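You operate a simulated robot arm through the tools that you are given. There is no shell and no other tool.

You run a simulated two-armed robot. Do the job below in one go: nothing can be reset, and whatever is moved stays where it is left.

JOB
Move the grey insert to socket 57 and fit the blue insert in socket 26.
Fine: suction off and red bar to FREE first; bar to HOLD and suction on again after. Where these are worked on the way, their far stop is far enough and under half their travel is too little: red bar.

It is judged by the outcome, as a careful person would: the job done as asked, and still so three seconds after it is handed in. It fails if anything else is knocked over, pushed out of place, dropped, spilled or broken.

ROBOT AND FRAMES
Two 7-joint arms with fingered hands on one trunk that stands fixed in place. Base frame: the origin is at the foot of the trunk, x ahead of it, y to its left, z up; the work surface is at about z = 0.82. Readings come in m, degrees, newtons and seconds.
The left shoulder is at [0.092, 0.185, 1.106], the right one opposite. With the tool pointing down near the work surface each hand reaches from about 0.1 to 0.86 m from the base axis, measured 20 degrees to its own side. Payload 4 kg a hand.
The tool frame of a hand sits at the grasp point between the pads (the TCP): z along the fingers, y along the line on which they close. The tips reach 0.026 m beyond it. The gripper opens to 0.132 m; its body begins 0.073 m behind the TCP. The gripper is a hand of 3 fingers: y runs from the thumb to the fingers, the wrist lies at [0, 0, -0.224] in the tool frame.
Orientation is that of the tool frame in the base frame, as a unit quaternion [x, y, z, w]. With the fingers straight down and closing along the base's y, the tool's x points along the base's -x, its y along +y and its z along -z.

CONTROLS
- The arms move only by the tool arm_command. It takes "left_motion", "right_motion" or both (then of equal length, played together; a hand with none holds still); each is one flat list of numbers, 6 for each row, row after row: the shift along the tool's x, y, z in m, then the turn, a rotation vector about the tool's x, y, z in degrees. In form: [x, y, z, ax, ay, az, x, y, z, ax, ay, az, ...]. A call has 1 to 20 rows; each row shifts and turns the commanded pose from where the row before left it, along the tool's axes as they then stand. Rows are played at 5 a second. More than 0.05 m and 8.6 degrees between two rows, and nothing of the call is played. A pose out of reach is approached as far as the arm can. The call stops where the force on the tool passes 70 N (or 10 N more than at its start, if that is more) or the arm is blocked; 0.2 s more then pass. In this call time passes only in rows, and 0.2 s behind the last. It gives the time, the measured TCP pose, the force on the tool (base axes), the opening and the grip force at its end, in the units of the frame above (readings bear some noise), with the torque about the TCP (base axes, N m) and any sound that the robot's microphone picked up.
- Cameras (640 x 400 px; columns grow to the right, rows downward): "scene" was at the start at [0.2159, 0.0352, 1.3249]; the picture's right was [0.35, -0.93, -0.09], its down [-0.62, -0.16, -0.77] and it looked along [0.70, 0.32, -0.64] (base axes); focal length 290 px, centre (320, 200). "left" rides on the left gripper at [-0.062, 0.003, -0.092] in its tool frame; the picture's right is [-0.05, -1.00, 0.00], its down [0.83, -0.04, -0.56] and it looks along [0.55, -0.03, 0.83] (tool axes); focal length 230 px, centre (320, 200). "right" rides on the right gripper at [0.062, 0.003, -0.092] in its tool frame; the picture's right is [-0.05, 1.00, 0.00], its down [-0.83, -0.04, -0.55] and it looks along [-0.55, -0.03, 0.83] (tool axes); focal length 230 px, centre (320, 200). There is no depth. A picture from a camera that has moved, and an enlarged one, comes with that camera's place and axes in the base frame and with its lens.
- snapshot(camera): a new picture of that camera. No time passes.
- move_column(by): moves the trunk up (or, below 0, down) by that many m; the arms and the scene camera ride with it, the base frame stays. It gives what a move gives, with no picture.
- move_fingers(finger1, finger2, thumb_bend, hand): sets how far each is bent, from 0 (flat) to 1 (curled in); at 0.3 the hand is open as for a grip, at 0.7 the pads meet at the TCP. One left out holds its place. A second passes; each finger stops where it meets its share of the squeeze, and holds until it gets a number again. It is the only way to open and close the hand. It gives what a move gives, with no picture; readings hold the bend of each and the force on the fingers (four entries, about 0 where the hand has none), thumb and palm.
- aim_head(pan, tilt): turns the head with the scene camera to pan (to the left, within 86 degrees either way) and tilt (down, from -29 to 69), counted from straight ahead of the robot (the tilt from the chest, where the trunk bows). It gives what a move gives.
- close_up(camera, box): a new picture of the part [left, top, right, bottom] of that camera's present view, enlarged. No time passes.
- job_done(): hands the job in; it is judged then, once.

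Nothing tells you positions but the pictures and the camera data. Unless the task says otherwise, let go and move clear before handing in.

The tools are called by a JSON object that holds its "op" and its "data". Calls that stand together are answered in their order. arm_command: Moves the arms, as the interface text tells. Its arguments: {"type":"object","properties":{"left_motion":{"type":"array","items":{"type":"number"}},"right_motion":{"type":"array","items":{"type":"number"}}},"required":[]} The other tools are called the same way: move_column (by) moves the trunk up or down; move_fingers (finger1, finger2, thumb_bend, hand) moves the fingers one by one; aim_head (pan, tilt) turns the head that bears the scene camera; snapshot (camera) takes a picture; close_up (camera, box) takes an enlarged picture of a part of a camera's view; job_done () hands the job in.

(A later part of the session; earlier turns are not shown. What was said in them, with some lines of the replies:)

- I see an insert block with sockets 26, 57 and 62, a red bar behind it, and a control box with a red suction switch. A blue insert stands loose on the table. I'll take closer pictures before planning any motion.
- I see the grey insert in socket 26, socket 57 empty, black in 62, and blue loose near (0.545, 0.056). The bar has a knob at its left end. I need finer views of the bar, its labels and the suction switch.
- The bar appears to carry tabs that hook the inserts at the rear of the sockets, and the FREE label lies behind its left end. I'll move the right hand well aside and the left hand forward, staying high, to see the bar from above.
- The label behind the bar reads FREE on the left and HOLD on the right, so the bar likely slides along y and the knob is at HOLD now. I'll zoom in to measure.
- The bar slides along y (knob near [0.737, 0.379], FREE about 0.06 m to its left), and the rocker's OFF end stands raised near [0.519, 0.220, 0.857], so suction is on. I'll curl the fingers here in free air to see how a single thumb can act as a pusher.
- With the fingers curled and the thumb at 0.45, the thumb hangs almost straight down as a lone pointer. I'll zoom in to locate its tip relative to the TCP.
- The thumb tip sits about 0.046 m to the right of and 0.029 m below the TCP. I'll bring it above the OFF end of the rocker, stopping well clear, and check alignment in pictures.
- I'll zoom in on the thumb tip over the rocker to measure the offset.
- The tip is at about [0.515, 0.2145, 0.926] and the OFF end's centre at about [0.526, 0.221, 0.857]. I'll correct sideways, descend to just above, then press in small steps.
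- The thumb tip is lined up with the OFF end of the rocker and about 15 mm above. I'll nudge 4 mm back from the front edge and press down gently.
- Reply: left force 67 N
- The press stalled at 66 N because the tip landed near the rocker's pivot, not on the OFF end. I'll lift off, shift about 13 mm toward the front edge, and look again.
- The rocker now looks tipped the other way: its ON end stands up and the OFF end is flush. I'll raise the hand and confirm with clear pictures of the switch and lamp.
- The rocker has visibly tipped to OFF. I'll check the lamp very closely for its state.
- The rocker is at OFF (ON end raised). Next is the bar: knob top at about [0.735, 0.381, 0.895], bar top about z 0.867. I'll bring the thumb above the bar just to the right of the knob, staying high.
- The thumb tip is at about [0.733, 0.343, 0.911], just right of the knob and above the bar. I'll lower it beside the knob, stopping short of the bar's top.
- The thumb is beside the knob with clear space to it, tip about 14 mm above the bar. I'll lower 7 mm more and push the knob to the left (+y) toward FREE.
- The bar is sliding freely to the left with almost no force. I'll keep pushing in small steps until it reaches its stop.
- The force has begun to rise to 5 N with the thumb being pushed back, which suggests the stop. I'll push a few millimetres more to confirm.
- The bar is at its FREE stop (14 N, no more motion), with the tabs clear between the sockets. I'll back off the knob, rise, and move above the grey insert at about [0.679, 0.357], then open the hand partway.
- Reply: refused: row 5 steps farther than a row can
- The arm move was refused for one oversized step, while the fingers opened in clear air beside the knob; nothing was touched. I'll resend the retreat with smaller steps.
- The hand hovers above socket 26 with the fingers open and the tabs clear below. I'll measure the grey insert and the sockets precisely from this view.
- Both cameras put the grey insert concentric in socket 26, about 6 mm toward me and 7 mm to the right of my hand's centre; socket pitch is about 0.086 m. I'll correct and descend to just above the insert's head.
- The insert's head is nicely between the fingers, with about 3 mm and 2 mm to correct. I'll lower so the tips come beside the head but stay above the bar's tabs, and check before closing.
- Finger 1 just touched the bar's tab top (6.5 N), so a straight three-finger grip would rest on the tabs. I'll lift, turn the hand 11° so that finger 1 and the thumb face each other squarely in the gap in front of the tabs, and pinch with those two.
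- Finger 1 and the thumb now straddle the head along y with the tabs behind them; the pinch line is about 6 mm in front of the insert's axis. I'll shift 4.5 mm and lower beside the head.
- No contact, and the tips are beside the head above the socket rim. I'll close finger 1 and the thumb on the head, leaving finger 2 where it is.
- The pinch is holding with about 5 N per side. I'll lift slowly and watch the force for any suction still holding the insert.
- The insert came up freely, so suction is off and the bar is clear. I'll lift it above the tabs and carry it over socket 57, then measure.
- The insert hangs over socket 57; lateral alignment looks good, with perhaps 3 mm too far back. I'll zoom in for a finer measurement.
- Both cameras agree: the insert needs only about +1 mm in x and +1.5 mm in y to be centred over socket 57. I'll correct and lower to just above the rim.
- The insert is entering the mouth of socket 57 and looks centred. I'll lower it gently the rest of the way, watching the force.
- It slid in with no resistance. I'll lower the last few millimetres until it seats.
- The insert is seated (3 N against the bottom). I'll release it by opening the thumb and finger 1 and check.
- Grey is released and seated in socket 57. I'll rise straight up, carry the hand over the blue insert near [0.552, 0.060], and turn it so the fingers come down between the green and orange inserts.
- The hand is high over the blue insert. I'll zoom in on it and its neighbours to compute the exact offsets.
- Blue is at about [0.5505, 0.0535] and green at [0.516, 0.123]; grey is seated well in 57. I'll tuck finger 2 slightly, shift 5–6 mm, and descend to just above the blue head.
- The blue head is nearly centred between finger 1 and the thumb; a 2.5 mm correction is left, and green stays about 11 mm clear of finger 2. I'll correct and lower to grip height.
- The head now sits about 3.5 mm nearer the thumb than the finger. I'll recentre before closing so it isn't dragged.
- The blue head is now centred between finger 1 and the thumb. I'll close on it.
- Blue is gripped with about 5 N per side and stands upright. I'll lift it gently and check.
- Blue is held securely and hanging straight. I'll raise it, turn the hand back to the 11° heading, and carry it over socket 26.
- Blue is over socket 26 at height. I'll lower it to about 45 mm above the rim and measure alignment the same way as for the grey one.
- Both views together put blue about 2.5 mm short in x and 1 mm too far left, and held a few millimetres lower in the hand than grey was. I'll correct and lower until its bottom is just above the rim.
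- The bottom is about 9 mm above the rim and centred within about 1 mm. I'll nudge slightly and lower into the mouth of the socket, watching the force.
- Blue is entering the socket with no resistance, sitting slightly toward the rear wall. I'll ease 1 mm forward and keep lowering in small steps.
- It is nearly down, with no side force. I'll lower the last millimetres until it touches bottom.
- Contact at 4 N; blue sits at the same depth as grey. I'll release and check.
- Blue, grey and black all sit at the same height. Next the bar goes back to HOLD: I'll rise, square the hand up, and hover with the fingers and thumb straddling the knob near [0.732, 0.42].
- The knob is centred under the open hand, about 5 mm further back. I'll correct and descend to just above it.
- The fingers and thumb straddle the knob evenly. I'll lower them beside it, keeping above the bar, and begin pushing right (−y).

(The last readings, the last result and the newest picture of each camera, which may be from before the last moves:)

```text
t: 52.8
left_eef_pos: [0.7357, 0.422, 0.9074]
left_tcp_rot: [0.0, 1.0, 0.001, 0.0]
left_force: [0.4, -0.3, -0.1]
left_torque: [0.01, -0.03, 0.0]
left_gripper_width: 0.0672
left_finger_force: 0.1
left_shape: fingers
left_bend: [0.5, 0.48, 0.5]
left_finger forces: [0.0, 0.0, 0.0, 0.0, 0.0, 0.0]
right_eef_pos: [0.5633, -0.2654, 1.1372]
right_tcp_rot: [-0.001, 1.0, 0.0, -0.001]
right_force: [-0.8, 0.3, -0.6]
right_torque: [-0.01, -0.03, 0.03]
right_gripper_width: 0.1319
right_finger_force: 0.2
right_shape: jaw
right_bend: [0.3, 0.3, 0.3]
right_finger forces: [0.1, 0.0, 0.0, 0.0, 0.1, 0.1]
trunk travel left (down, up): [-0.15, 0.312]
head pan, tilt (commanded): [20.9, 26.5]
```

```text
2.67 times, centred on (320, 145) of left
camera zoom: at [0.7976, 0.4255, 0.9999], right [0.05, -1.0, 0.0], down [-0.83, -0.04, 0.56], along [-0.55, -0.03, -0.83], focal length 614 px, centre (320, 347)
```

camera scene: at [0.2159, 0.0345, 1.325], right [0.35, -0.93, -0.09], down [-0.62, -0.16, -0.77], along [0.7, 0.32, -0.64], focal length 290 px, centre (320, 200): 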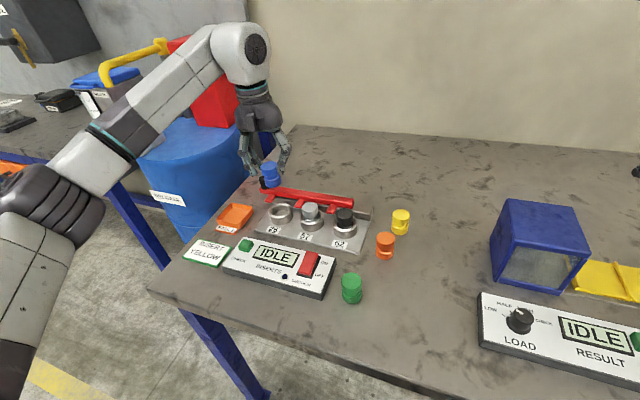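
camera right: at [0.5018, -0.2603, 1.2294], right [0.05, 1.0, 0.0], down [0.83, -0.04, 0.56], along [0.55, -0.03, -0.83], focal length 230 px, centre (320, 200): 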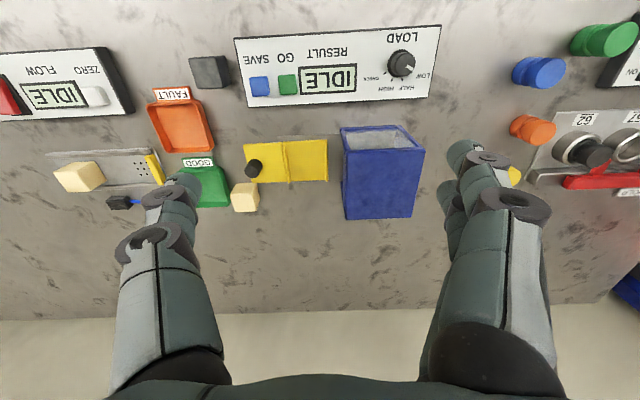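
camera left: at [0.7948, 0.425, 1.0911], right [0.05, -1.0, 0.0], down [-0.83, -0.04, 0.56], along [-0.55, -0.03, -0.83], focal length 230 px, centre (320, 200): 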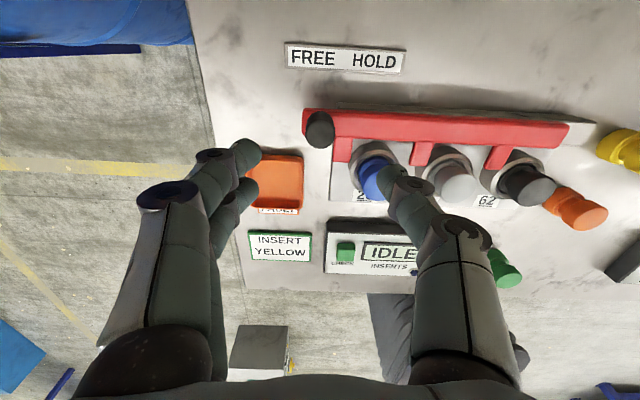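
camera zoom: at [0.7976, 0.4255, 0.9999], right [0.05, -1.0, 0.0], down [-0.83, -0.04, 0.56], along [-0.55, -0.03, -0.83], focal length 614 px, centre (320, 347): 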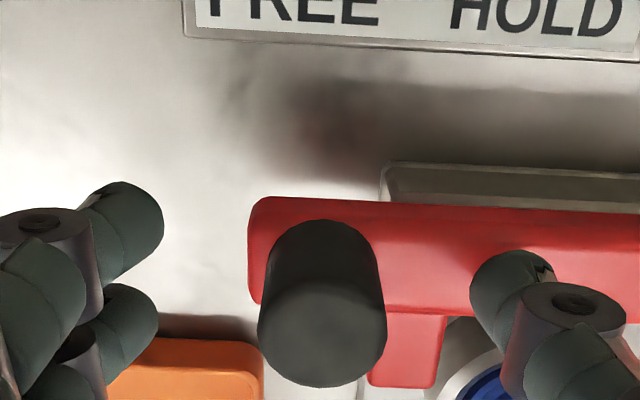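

The knob is between the finger pair and the thumb with clearance on both sides. I'll move right in small steps so the fingers carry the knob toward HOLD.

{"op": "arm_command", "data": {"left_motion": [0, -0.008, 0, 0, 0, 0, 0, -0.008, 0, 0, 0, 0, 0, -0.008, 0, 0, 0, 0, 0, -0.008, 0, 0, 0, 0, 0, -0.006, 0, 0, 0, 0, 0, 0, 0, 0, 0, 0]}}

{"op": "close_up", "data": {"camera": "scene", "box": [220, 140, 380, 240]}}

{"op": "close_up", "data": {"camera": "left", "box": [200, 70, 440, 220]}}

```text
t: 54.2
left_eef_pos: [0.7354, 0.3831, 0.9077]
left_tcp_rot: [0.001, 1.0, 0.001, 0.001]
left_force: [-0.3, 0.4, -0.6]
left_torque: [0.01, -0.02, -0.03]
left_gripper_width: 0.0683
left_finger_force: 0.7
left_shape: fingers
left_bend: [0.5, 0.48, 0.5]
left_finger forces: [0.3, 0.1, 0.1, 0.0, 0.0, 0.1]
right_eef_pos: [0.5625, -0.2637, 1.137]
right_tcp_rot: [-0.001, 1.0, 0.0, 0.0]
right_force: [0.6, -0.2, -0.2]
right_torque: [-0.01, 0.02, -0.01]
right_gripper_width: 0.1322
right_finger_force: 0.0
right_shape: jaw
right_bend: [0.3, 0.3, 0.3]
right_finger forces: [0.1, 0.1, 0.0, 0.1, 0.0, 0.0]
trunk travel left (down, up): [-0.15, 0.312]
head pan, tilt (commanded): [20.9, 26.5]
```

```text
4.00 times, centred on (300, 190) of scene
camera zoom: at [0.216, 0.0353, 1.3249], right [0.35, -0.93, -0.09], down [-0.62, -0.16, -0.77], along [0.7, 0.32, -0.64], focal length 1160 px, centre (400, 240)
```

zoom: 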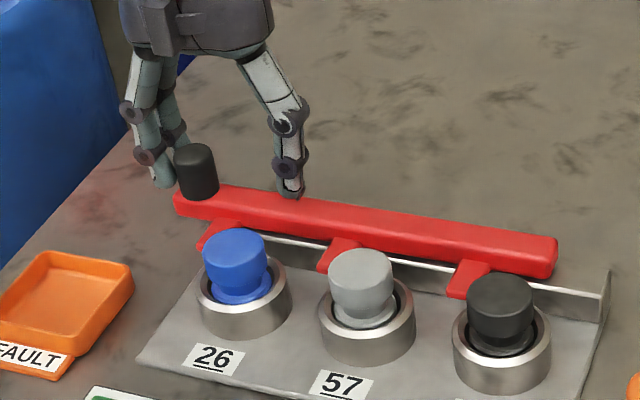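

```text
2.67 times, centred on (320, 145) of left
camera zoom: at [0.7965, 0.3865, 1.0009], right [0.05, -1.0, 0.0], down [-0.83, -0.04, 0.56], along [-0.56, -0.03, -0.83], focal length 614 px, centre (320, 347)
```

zoom: 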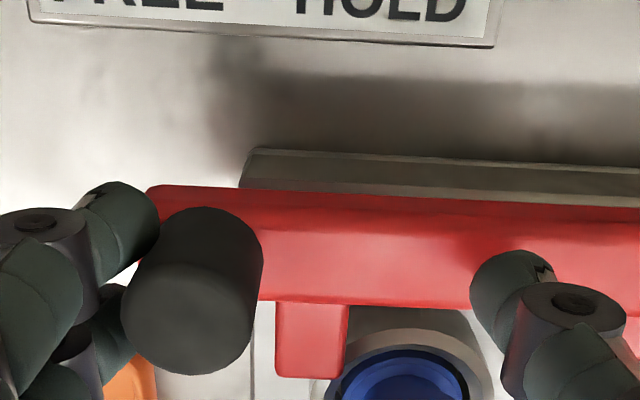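

The bar slides right with hardly any force and the tabs are approaching the grooves. I'll continue in small steps.

{"op": "arm_command", "data": {"left_motion": [0, -0.005, 0, 0, 0, 0, 0, -0.005, 0, 0, 0, 0, 0, -0.005, 0, 0, 0, 0, 0, 0, 0, 0, 0, 0]}}

{"op": "close_up", "data": {"camera": "scene", "box": [220, 140, 380, 240]}}

{"op": "close_up", "data": {"camera": "left", "box": [200, 70, 440, 220]}}

```text
t: 55.2
left_eef_pos: [0.735, 0.3684, 0.908]
left_tcp_rot: [-0.001, 1.0, 0.0, 0.0]
left_force: [1.3, 0.3, -0.2]
left_torque: [0.01, 0.01, -0.04]
left_gripper_width: 0.068
left_finger_force: 0.4
left_shape: fingers
left_bend: [0.5, 0.48, 0.5]
left_finger forces: [0.4, 0.2, 0.1, 0.0, 0.0, 0.0]
right_eef_pos: [0.5619, -0.2657, 1.1352]
right_tcp_rot: [0.0, 1.0, 0.0, 0.0]
right_force: [-0.2, -0.4, 0.1]
right_torque: [-0.02, 0.0, -0.03]
right_gripper_width: 0.1319
right_finger_force: 0.0
right_shape: jaw
right_bend: [0.3, 0.3, 0.3]
right_finger forces: [0.0, 0.1, 0.0, 0.1, 0.1, 0.0]
trunk travel left (down, up): [-0.15, 0.312]
head pan, tilt (commanded): [20.9, 26.5]
```

```text
4.00 times, centred on (300, 190) of scene
camera zoom: at [0.216, 0.0352, 1.3249], right [0.35, -0.93, -0.09], down [-0.62, -0.16, -0.77], along [0.7, 0.32, -0.64], focal length 1160 px, centre (400, 240)
```

zoom: 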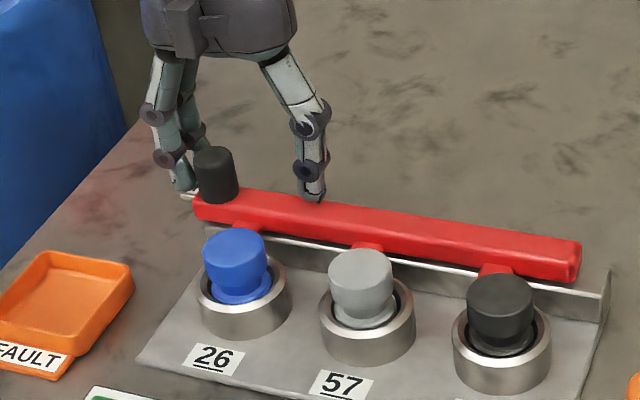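

```text
2.67 times, centred on (320, 145) of left
camera zoom: at [0.7963, 0.3716, 1.0013], right [0.05, -1.0, 0.0], down [-0.83, -0.04, 0.56], along [-0.55, -0.03, -0.83], focal length 614 px, centre (320, 347)
```

zoom: 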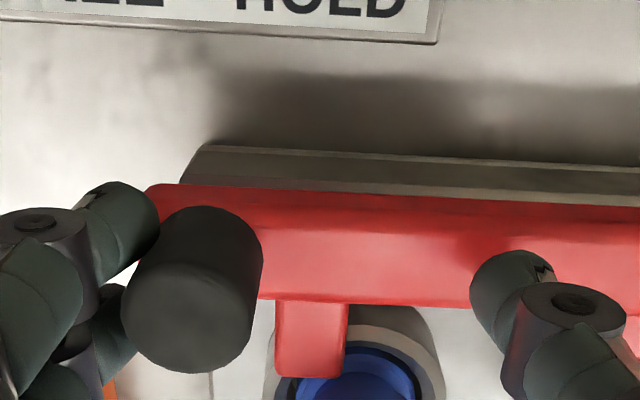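

The tabs are passing into the grooves with no resistance and the inserts stay still. I'll push on to the HOLD stop.

{"op": "arm_command", "data": {"left_motion": [0, -0.005, 0, 0, 0, 0, 0, -0.005, 0, 0, 0, 0, 0, -0.004, 0, 0, 0, 0, 0, 0, 0, 0, 0, 0]}}

{"op": "close_up", "data": {"camera": "scene", "box": [220, 140, 380, 240]}}

{"op": "close_up", "data": {"camera": "left", "box": [200, 70, 440, 220]}}

```text
t: 56.2
left_eef_pos: [0.7352, 0.3556, 0.9081]
left_tcp_rot: [0.001, 1.0, 0.0, 0.0]
left_force: [0.3, -0.7, -0.5]
left_torque: [0.01, 0.02, 0.03]
left_gripper_width: 0.0679
left_finger_force: 0.2
left_shape: fingers
left_bend: [0.5, 0.48, 0.5]
left_finger forces: [0.0, 0.0, 0.1, 0.0, 0.0, 0.1]
right_eef_pos: [0.5626, -0.2642, 1.1351]
right_tcp_rot: [0.0, 1.0, 0.001, 0.0]
right_force: [0.1, 0.7, -0.2]
right_torque: [0.0, 0.02, 0.04]
right_gripper_width: 0.1321
right_finger_force: 0.1
right_shape: jaw
right_bend: [0.3, 0.3, 0.3]
right_finger forces: [0.1, 0.0, 0.0, 0.1, 0.0, 0.0]
trunk travel left (down, up): [-0.15, 0.312]
head pan, tilt (commanded): [20.9, 26.5]
```

```text
4.00 times, centred on (300, 190) of scene
camera zoom: at [0.2159, 0.0351, 1.3249], right [0.35, -0.93, -0.09], down [-0.62, -0.16, -0.77], along [0.7, 0.32, -0.64], focal length 1160 px, centre (400, 240)
```

zoom: 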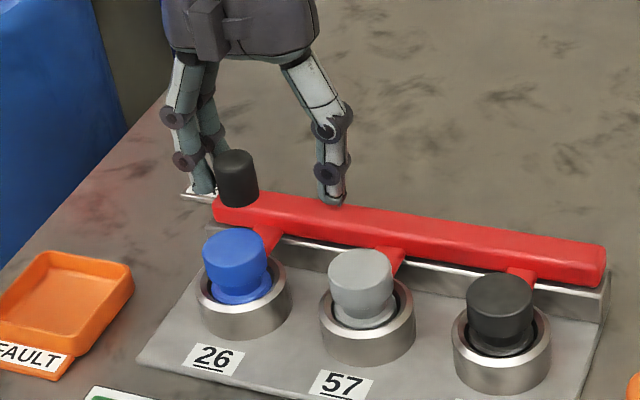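

```text
2.67 times, centred on (320, 145) of left
camera zoom: at [0.7967, 0.3576, 1.0011], right [0.05, -1.0, 0.0], down [-0.83, -0.04, 0.56], along [-0.55, -0.03, -0.83], focal length 614 px, centre (320, 347)
```

zoom: 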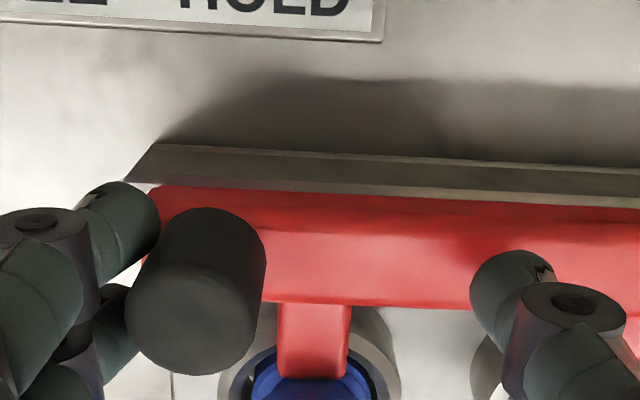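

The bar matches its original HOLD position in the picture. I'll press a few millimetres more to confirm it is against the stop.

{"op": "arm_command", "data": {"left_motion": [0, -0.004, 0, 0, 0, 0, 0, -0.004, 0, 0, 0, 0, 0, 0, 0, 0, 0, 0]}}

{"op": "close_up", "data": {"camera": "scene", "box": [220, 140, 380, 240]}}

```text
t: 57.0
left_eef_pos: [0.7346, 0.3473, 0.9084]
left_tcp_rot: [-0.001, 1.0, -0.001, 0.0]
left_force: [1.1, 5.6, -0.4]
left_torque: [0.14, 0.0, 0.01]
left_gripper_width: 0.0723
left_finger_force: 2.3
left_shape: fingers
left_bend: [0.47, 0.45, 0.5]
left_finger forces: [2.4, 2.6, 0.1, 0.1, 0.0, 0.0]
right_eef_pos: [0.5628, -0.2634, 1.1354]
right_tcp_rot: [0.0, 1.0, 0.001, 0.0]
right_force: [-0.6, -1.0, -0.6]
right_torque: [0.02, 0.0, 0.03]
right_gripper_width: 0.1318
right_finger_force: 0.1
right_shape: jaw
right_bend: [0.3, 0.3, 0.3]
right_finger forces: [0.0, 0.0, 0.1, 0.0, 0.1, 0.1]
trunk travel left (down, up): [-0.15, 0.312]
head pan, tilt (commanded): [20.9, 26.5]
```

```text
4.00 times, centred on (300, 190) of scene
camera zoom: at [0.2159, 0.0359, 1.3249], right [0.35, -0.93, -0.09], down [-0.62, -0.16, -0.77], along [0.7, 0.32, -0.64], focal length 1160 px, centre (400, 240)
```

zoom: 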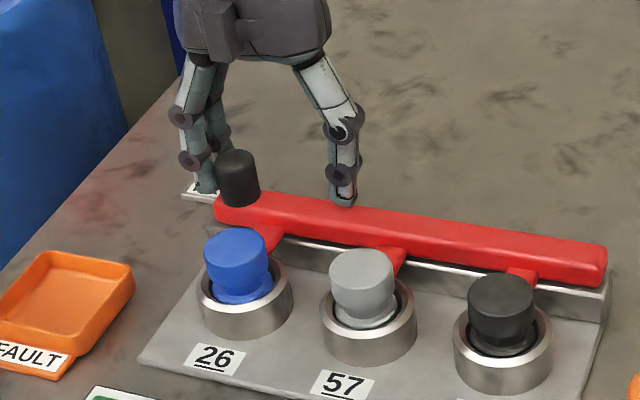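

The bar is against its HOLD stop (5.6 N). I'll back off, rise, curl the fingers so only the thumb points down, and move above the ON end of the rocker.

{"op": "arm_command", "data": {"left_motion": [0, 0.012, 0, 0, 0, 0, 0, 0, -0.03, 0, 0, 0, 0, 0, -0.035, 0, 0, 0, 0, 0, -0.035, 0, 0, 0, 0, 0, 0, 0, 0, 0]}}

{"op": "move_fingers", "data": {"hand": "left", "finger1": 1.0, "finger2": 1.0, "thumb_bend": 0.45}}

{"op": "arm_command", "data": {"left_motion": [0.0354, -0.0174, 0, 0, 0, 0, 0.0354, -0.0174, 0, 0, 0, 0, 0.0354, -0.0174, 0, 0, 0, 0, 0.0354, -0.0174, 0, 0, 0, 0, 0.0354, -0.0174, 0, 0, 0, 0, 0, 0, 0.03, 0, 0, 0, 0, 0, 0.025, 0, 0, 0, 0, 0, 0, 0, 0, 0]}}

{"op": "snapshot", "data": {"camera": "scene"}}

{"op": "close_up", "data": {"camera": "left", "box": [310, 60, 510, 220]}}

{"op": "close_up", "data": {"camera": "scene", "box": [250, 210, 346, 280]}}

```text
t: 58.2
left_eef_pos: [0.7363, 0.3592, 1.0066]
left_tcp_rot: [0.0, 1.0, -0.001, 0.0]
left_force: [0.3, -0.7, -0.5]
left_torque: [-0.01, 0.0, 0.02]
left_gripper_width: 0.0683
left_finger_force: 0.1
left_shape: fingers
left_bend: [0.5, 0.48, 0.5]
left_finger forces: [0.0, 0.0, 0.0, 0.0, 0.0, 0.0]
right_eef_pos: [0.5625, -0.2635, 1.136]
right_tcp_rot: [0.0, 1.0, 0.0, 0.0]
right_force: [0.8, 0.0, 0.4]
right_torque: [-0.02, 0.05, 0.03]
right_gripper_width: 0.1318
right_finger_force: 0.1
right_shape: jaw
right_bend: [0.3, 0.3, 0.3]
right_finger forces: [0.0, 0.0, 0.0, 0.0, 0.0, 0.1]
trunk travel left (down, up): [-0.15, 0.312]
head pan, tilt (commanded): [20.9, 26.5]
```

```text
t: 59.2
left_eef_pos: [0.7356, 0.3575, 1.007]
left_tcp_rot: [0.0, 1.0, 0.0, 0.0]
left_force: [0.4, -0.3, 0.6]
left_torque: [0.02, 0.05, -0.02]
left_gripper_width: 0.0474
left_finger_force: 0.1
left_shape: fingers
left_bend: [1.0, 1.0, 0.45]
left_finger forces: [0.0, 0.1, 0.0, 0.0, 0.0, 0.1]
right_eef_pos: [0.5636, -0.2633, 1.137]
right_tcp_rot: [0.0, 1.0, 0.0, 0.0]
right_force: [-0.1, -0.6, 0.4]
right_torque: [-0.02, -0.05, 0.03]
right_gripper_width: 0.1319
right_finger_force: 0.0
right_shape: jaw
right_bend: [0.3, 0.3, 0.3]
right_finger forces: [0.0, 0.1, 0.0, 0.0, 0.0, 0.0]
trunk travel left (down, up): [-0.15, 0.312]
head pan, tilt (commanded): [20.9, 26.5]
```

```text
t: 61.0
left_eef_pos: [0.5589, 0.2708, 0.9539]
left_tcp_rot: [0.0, 1.0, 0.0, 0.0]
left_force: [-0.2, -0.1, 0.3]
left_torque: [0.0, 0.03, -0.02]
left_gripper_width: 0.0474
left_finger_force: 0.0
left_shape: fingers
left_bend: [1.0, 1.0, 0.45]
left_finger forces: [0.0, 0.0, 0.0, 0.0, 0.0, 0.0]
right_eef_pos: [0.5623, -0.2647, 1.136]
right_tcp_rot: [0.0, 1.0, -0.001, 0.0]
right_force: [-0.1, 0.2, 0.9]
right_torque: [0.01, -0.04, 0.0]
right_gripper_width: 0.132
right_finger_force: 0.1
right_shape: jaw
right_bend: [0.3, 0.3, 0.3]
right_finger forces: [0.0, 0.0, 0.0, 0.0, 0.1, 0.0]
trunk travel left (down, up): [-0.15, 0.312]
head pan, tilt (commanded): [20.9, 26.5]
```

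```text
taken
camera scene: at [0.2156, 0.035, 1.325], right [0.35, -0.93, -0.09], down [-0.62, -0.16, -0.77], along [0.7, 0.32, -0.64], focal length 290 px, centre (320, 200)
```

scene: 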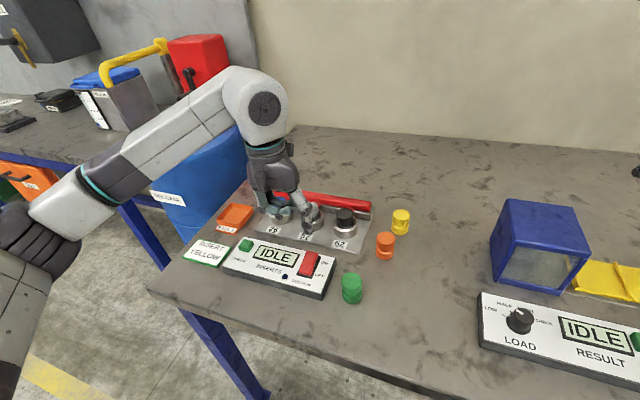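

```text
2.50 times, centred on (410, 140) of left
camera zoom: at [0.6201, 0.274, 1.0476], right [0.05, -1.0, 0.0], down [-0.83, -0.04, 0.55], along [-0.55, -0.03, -0.83], focal length 575 px, centre (95, 350)
```

zoom: 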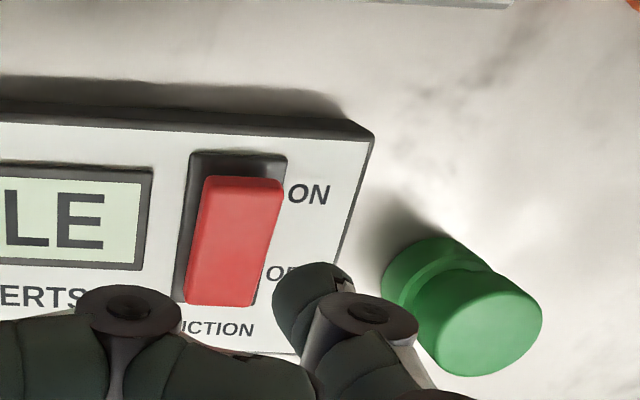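

```text
5.71 times, centred on (298, 245) of scene
camera zoom: at [0.2156, 0.035, 1.325], right [0.35, -0.93, -0.09], down [-0.62, -0.16, -0.77], along [0.7, 0.32, -0.64], focal length 1657 px, centre (446, -57)
```

zoom: 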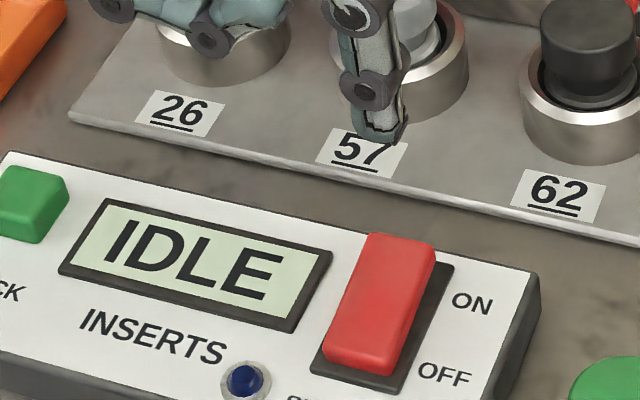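

The thumb tip is above the ON end, needing about +3 mm in y. I'll correct and descend to just above the rocker.

{"op": "arm_command", "data": {"left_motion": [0.001, 0.0035, 0, 0, 0, 0, 0, 0, 0.025, 0, 0, 0, 0, 0, 0.022, 0, 0, 0, 0, 0, 0, 0, 0, 0]}}

{"op": "close_up", "data": {"camera": "scene", "box": [250, 210, 346, 280]}}

{"op": "close_up", "data": {"camera": "left", "box": [310, 60, 510, 220]}}

```text
t: 62.0
left_eef_pos: [0.5586, 0.2744, 0.9073]
left_tcp_rot: [0.0, 1.0, 0.0, 0.0]
left_force: [-0.1, -0.2, 0.2]
left_torque: [0.02, -0.01, 0.0]
left_gripper_width: 0.0475
left_finger_force: 0.1
left_shape: fingers
left_bend: [1.0, 1.0, 0.45]
left_finger forces: [0.0, 0.1, 0.0, 0.0, 0.0, 0.0]
right_eef_pos: [0.5631, -0.2635, 1.1365]
right_tcp_rot: [0.0, 1.0, 0.0, -0.001]
right_force: [0.5, 0.0, -0.8]
right_torque: [0.04, 0.02, 0.0]
right_gripper_width: 0.132
right_finger_force: 0.0
right_shape: jaw
right_bend: [0.3, 0.3, 0.3]
right_finger forces: [0.0, 0.0, 0.0, 0.0, 0.1, 0.1]
trunk travel left (down, up): [-0.15, 0.312]
head pan, tilt (commanded): [20.9, 26.5]
```

```text
5.71 times, centred on (298, 245) of scene
camera zoom: at [0.2157, 0.0349, 1.325], right [0.35, -0.93, -0.09], down [-0.62, -0.16, -0.77], along [0.7, 0.32, -0.64], focal length 1657 px, centre (446, -57)
```

zoom: 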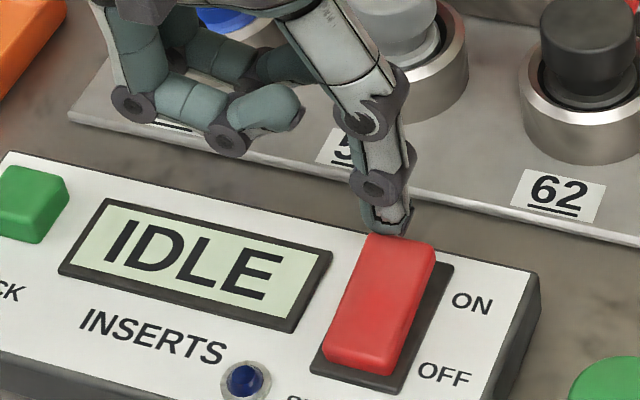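

```text
2.50 times, centred on (410, 140) of left
camera zoom: at [0.6201, 0.2768, 1.0002], right [0.05, -1.0, 0.0], down [-0.83, -0.04, 0.56], along [-0.55, -0.03, -0.83], focal length 575 px, centre (95, 350)
```

zoom: 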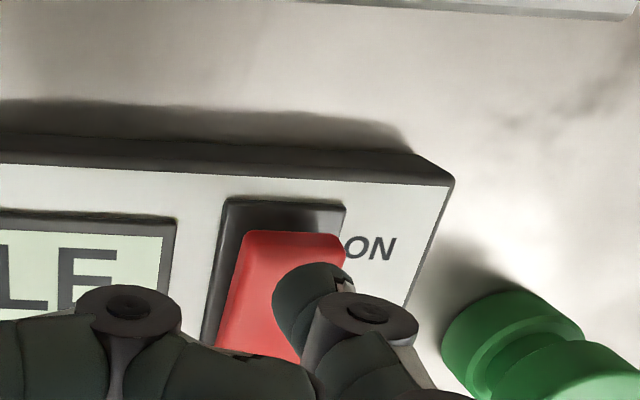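

The thumb tip is centred over the ON end, about 15 mm above. I'll press down in small steps.

{"op": "arm_command", "data": {"left_motion": [0, 0, 0.006, 0, 0, 0, 0, 0, 0.005, 0, 0, 0, 0, 0, 0.004, 0, 0, 0, 0, 0, 0, 0, 0, 0]}}

{"op": "close_up", "data": {"camera": "scene", "box": [250, 210, 346, 280]}}

```text
t: 63.0
left_eef_pos: [0.5575, 0.2747, 0.8908]
left_tcp_rot: [0.0, 1.0, 0.0, 0.0]
left_force: [-0.2, 0.0, -0.2]
left_torque: [0.02, 0.01, -0.01]
left_gripper_width: 0.0475
left_finger_force: 0.2
left_shape: fingers
left_bend: [1.0, 1.0, 0.45]
left_finger forces: [0.1, 0.1, 0.0, 0.0, 0.1, 0.0]
right_eef_pos: [0.5623, -0.2635, 1.1372]
right_tcp_rot: [0.0, 1.0, 0.0, 0.0]
right_force: [0.2, 0.7, 0.6]
right_torque: [0.0, 0.0, -0.01]
right_gripper_width: 0.132
right_finger_force: 0.1
right_shape: jaw
right_bend: [0.3, 0.3, 0.3]
right_finger forces: [0.0, 0.0, 0.0, 0.0, 0.0, 0.0]
trunk travel left (down, up): [-0.15, 0.312]
head pan, tilt (commanded): [20.9, 26.5]
```

```text
5.71 times, centred on (298, 245) of scene
camera zoom: at [0.2158, 0.035, 1.325], right [0.35, -0.93, -0.09], down [-0.62, -0.16, -0.77], along [0.7, 0.32, -0.64], focal length 1657 px, centre (446, -57)
```

zoom: 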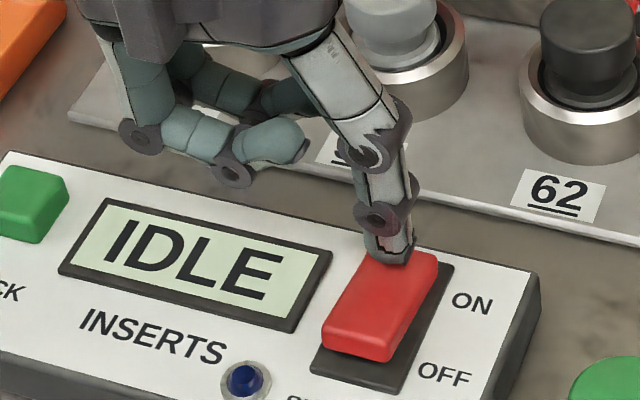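

The rocker has already tipped to ON under the thumb. I'll press 3 mm more to be sure it is fully over, then lift and look.

{"op": "arm_command", "data": {"left_motion": [0, 0, 0.002, 0, 0, 0, 0, 0, 0.001, 0, 0, 0, 0, 0, 0, 0, 0, 0]}}

{"op": "close_up", "data": {"camera": "scene", "box": [250, 210, 346, 280]}}

```text
t: 63.8
left_eef_pos: [0.5568, 0.2746, 0.8908]
left_tcp_rot: [0.0, 1.0, -0.001, 0.002]
left_force: [2.8, 1.9, 11.6]
left_torque: [-0.55, -0.03, 0.08]
left_gripper_width: 0.0472
left_finger_force: 5.6
left_shape: fingers
left_bend: [1.0, 1.0, 0.45]
left_finger forces: [0.0, 0.1, 0.0, 0.0, 11.6, 0.1]
right_eef_pos: [0.5611, -0.2636, 1.1368]
right_tcp_rot: [0.0, 1.0, 0.0, 0.0]
right_force: [-0.1, 0.1, 0.1]
right_torque: [-0.02, 0.02, -0.01]
right_gripper_width: 0.1317
right_finger_force: 0.0
right_shape: jaw
right_bend: [0.3, 0.3, 0.3]
right_finger forces: [0.0, 0.0, 0.0, 0.0, 0.0, 0.1]
trunk travel left (down, up): [-0.15, 0.312]
head pan, tilt (commanded): [20.9, 26.5]
```

```text
5.71 times, centred on (298, 245) of scene
camera zoom: at [0.2149, 0.035, 1.3253], right [0.35, -0.93, -0.09], down [-0.62, -0.16, -0.77], along [0.7, 0.32, -0.64], focal length 1657 px, centre (446, -57)
```

zoom: 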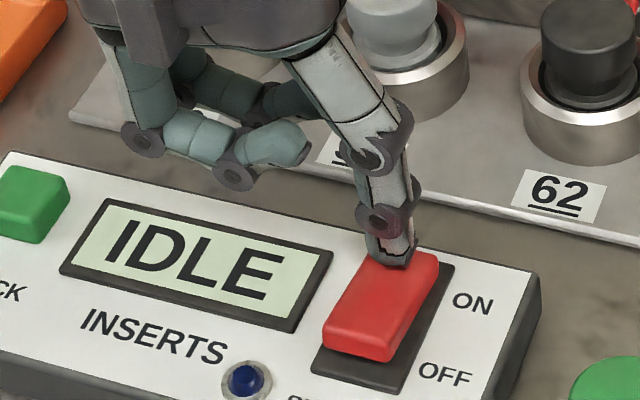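

The ON end is fully down (11.6 N against the stop). I'll lift away and retreat clear, then inspect everything.

{"op": "arm_command", "data": {"left_motion": [0, 0, -0.03, 0, 0, 0, 0, 0, -0.04, 0, 0, 0, 0, 0, -0.045, 0, 0, 0, 0, 0, -0.045, 0, 0, 0, 0, 0, -0.045, 0, 0, 0, 0.01, 0.045, 0, 0, 0, 0, 0.01, 0.045, 0, 0, 0, 0, 0.01, 0.045, 0, 0, 0, 0, 0, 0.03, 0, 0, 0, 0, 0, 0, 0, 0, 0, 0]}}

{"op": "snapshot", "data": {"camera": "scene"}}

{"op": "close_up", "data": {"camera": "scene", "box": [220, 230, 340, 305]}}

{"op": "close_up", "data": {"camera": "scene", "box": [250, 170, 390, 258]}}

{"op": "close_up", "data": {"camera": "scene", "box": [274, 268, 298, 283]}}

```text
t: 66.0
left_eef_pos: [0.528, 0.4391, 1.0952]
left_tcp_rot: [0.0, 1.0, -0.001, 0.0]
left_force: [0.2, -0.5, 0.7]
left_torque: [0.04, -0.01, 0.01]
left_gripper_width: 0.0476
left_finger_force: 0.1
left_shape: fingers
left_bend: [1.0, 1.0, 0.45]
left_finger forces: [0.0, 0.0, 0.1, 0.0, 0.1, 0.0]
right_eef_pos: [0.5635, -0.2657, 1.1353]
right_tcp_rot: [0.001, 1.0, 0.0, 0.0]
right_force: [0.1, 0.1, 0.6]
right_torque: [0.0, 0.03, 0.0]
right_gripper_width: 0.132
right_finger_force: 0.0
right_shape: jaw
right_bend: [0.3, 0.3, 0.3]
right_finger forces: [0.0, 0.1, 0.1, 0.1, 0.0, 0.0]
trunk travel left (down, up): [-0.15, 0.312]
head pan, tilt (commanded): [20.9, 26.5]
```

```text
taken
camera scene: at [0.2159, 0.0345, 1.3249], right [0.35, -0.93, -0.09], down [-0.62, -0.16, -0.77], along [0.7, 0.32, -0.64], focal length 290 px, centre (320, 200)
```

scene: 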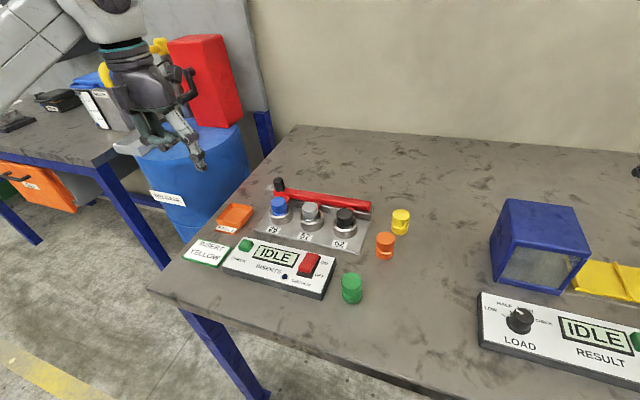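

```text
5.33 times, centred on (280, 268) of scene
camera zoom: at [0.2159, 0.0345, 1.3249], right [0.35, -0.93, -0.09], down [-0.62, -0.16, -0.77], along [0.7, 0.32, -0.64], focal length 1546 px, centre (533, -160)
```

zoom: 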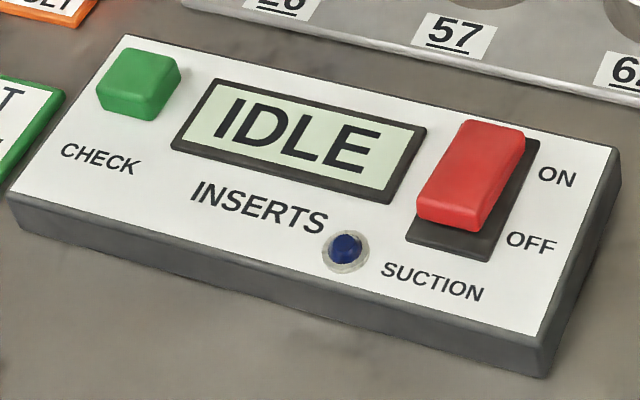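

```text
4.55 times, centred on (320, 214) of scene
camera zoom: at [0.2159, 0.0345, 1.3249], right [0.35, -0.93, -0.09], down [-0.62, -0.16, -0.77], along [0.7, 0.32, -0.64], focal length 1318 px, centre (320, 136)
```

zoom: 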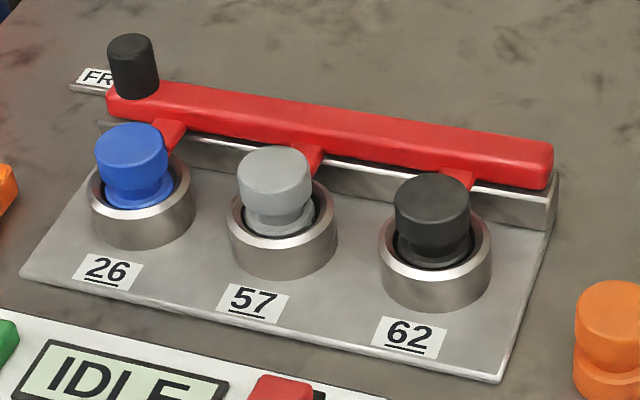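

```text
16.00 times, centred on (286, 276) of scene
camera zoom: at [0.2159, 0.0345, 1.3249], right [0.35, -0.93, -0.09], down [-0.62, -0.16, -0.77], along [0.7, 0.32, -0.64], focal length 4639 px, centre (864, -1008)
```

zoom: 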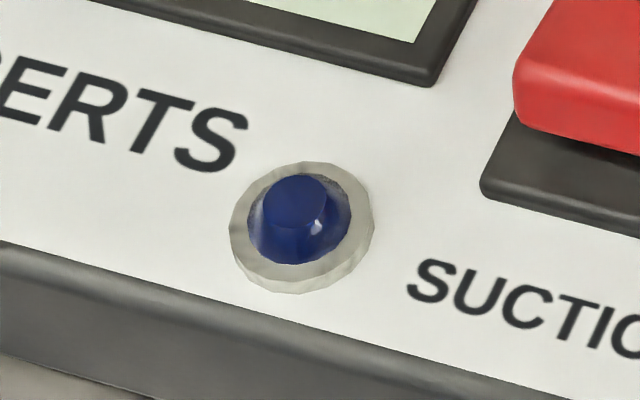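

Blue is seated in socket 26, grey in 57 and black is untouched in 62. The bar is back at HOLD and the rocker is tipped to ON exactly as at the start. Nothing else has moved and both hands are clear. The table sign "INSERT YELLOW" isn't part of the job, so I left the yellow insert alone. I'm handing in.

{"op": "job_done", "data": {}}

```text
The job is handed in.
```

The grey insert is now in socket 57 and the blue insert is in socket 26, both seated at the same height as the black one in 62. I've handed the job in.

- **Order:** I switched suction off and slid the bar to its FREE stop before touching any insert. After both were seated, I slid the bar back to its HOLD stop and switched suction on again.
- **Suction lamp:** The blue lamp looked dark the whole time, with suction on or off, so I judged suction by the switch position. With the switch at OFF, the grey insert lifted out freely.
- **Contact on the way:** One finger briefly touched the top of a bar tab with about 6.5 N while I lined up on the grey insert. I lifted off straight away and changed the grip.
- **Hard press:** My first press on the suction switch reached about 66 N before I lifted off. The switch had tipped to OFF by then and showed no sign of damage.
- **Sign on the table:** A card there reads "INSERT YELLOW". It wasn't part of your job, so I left the yellow insert alone.

In the last pictures nothing else had moved, and both hands were clear.
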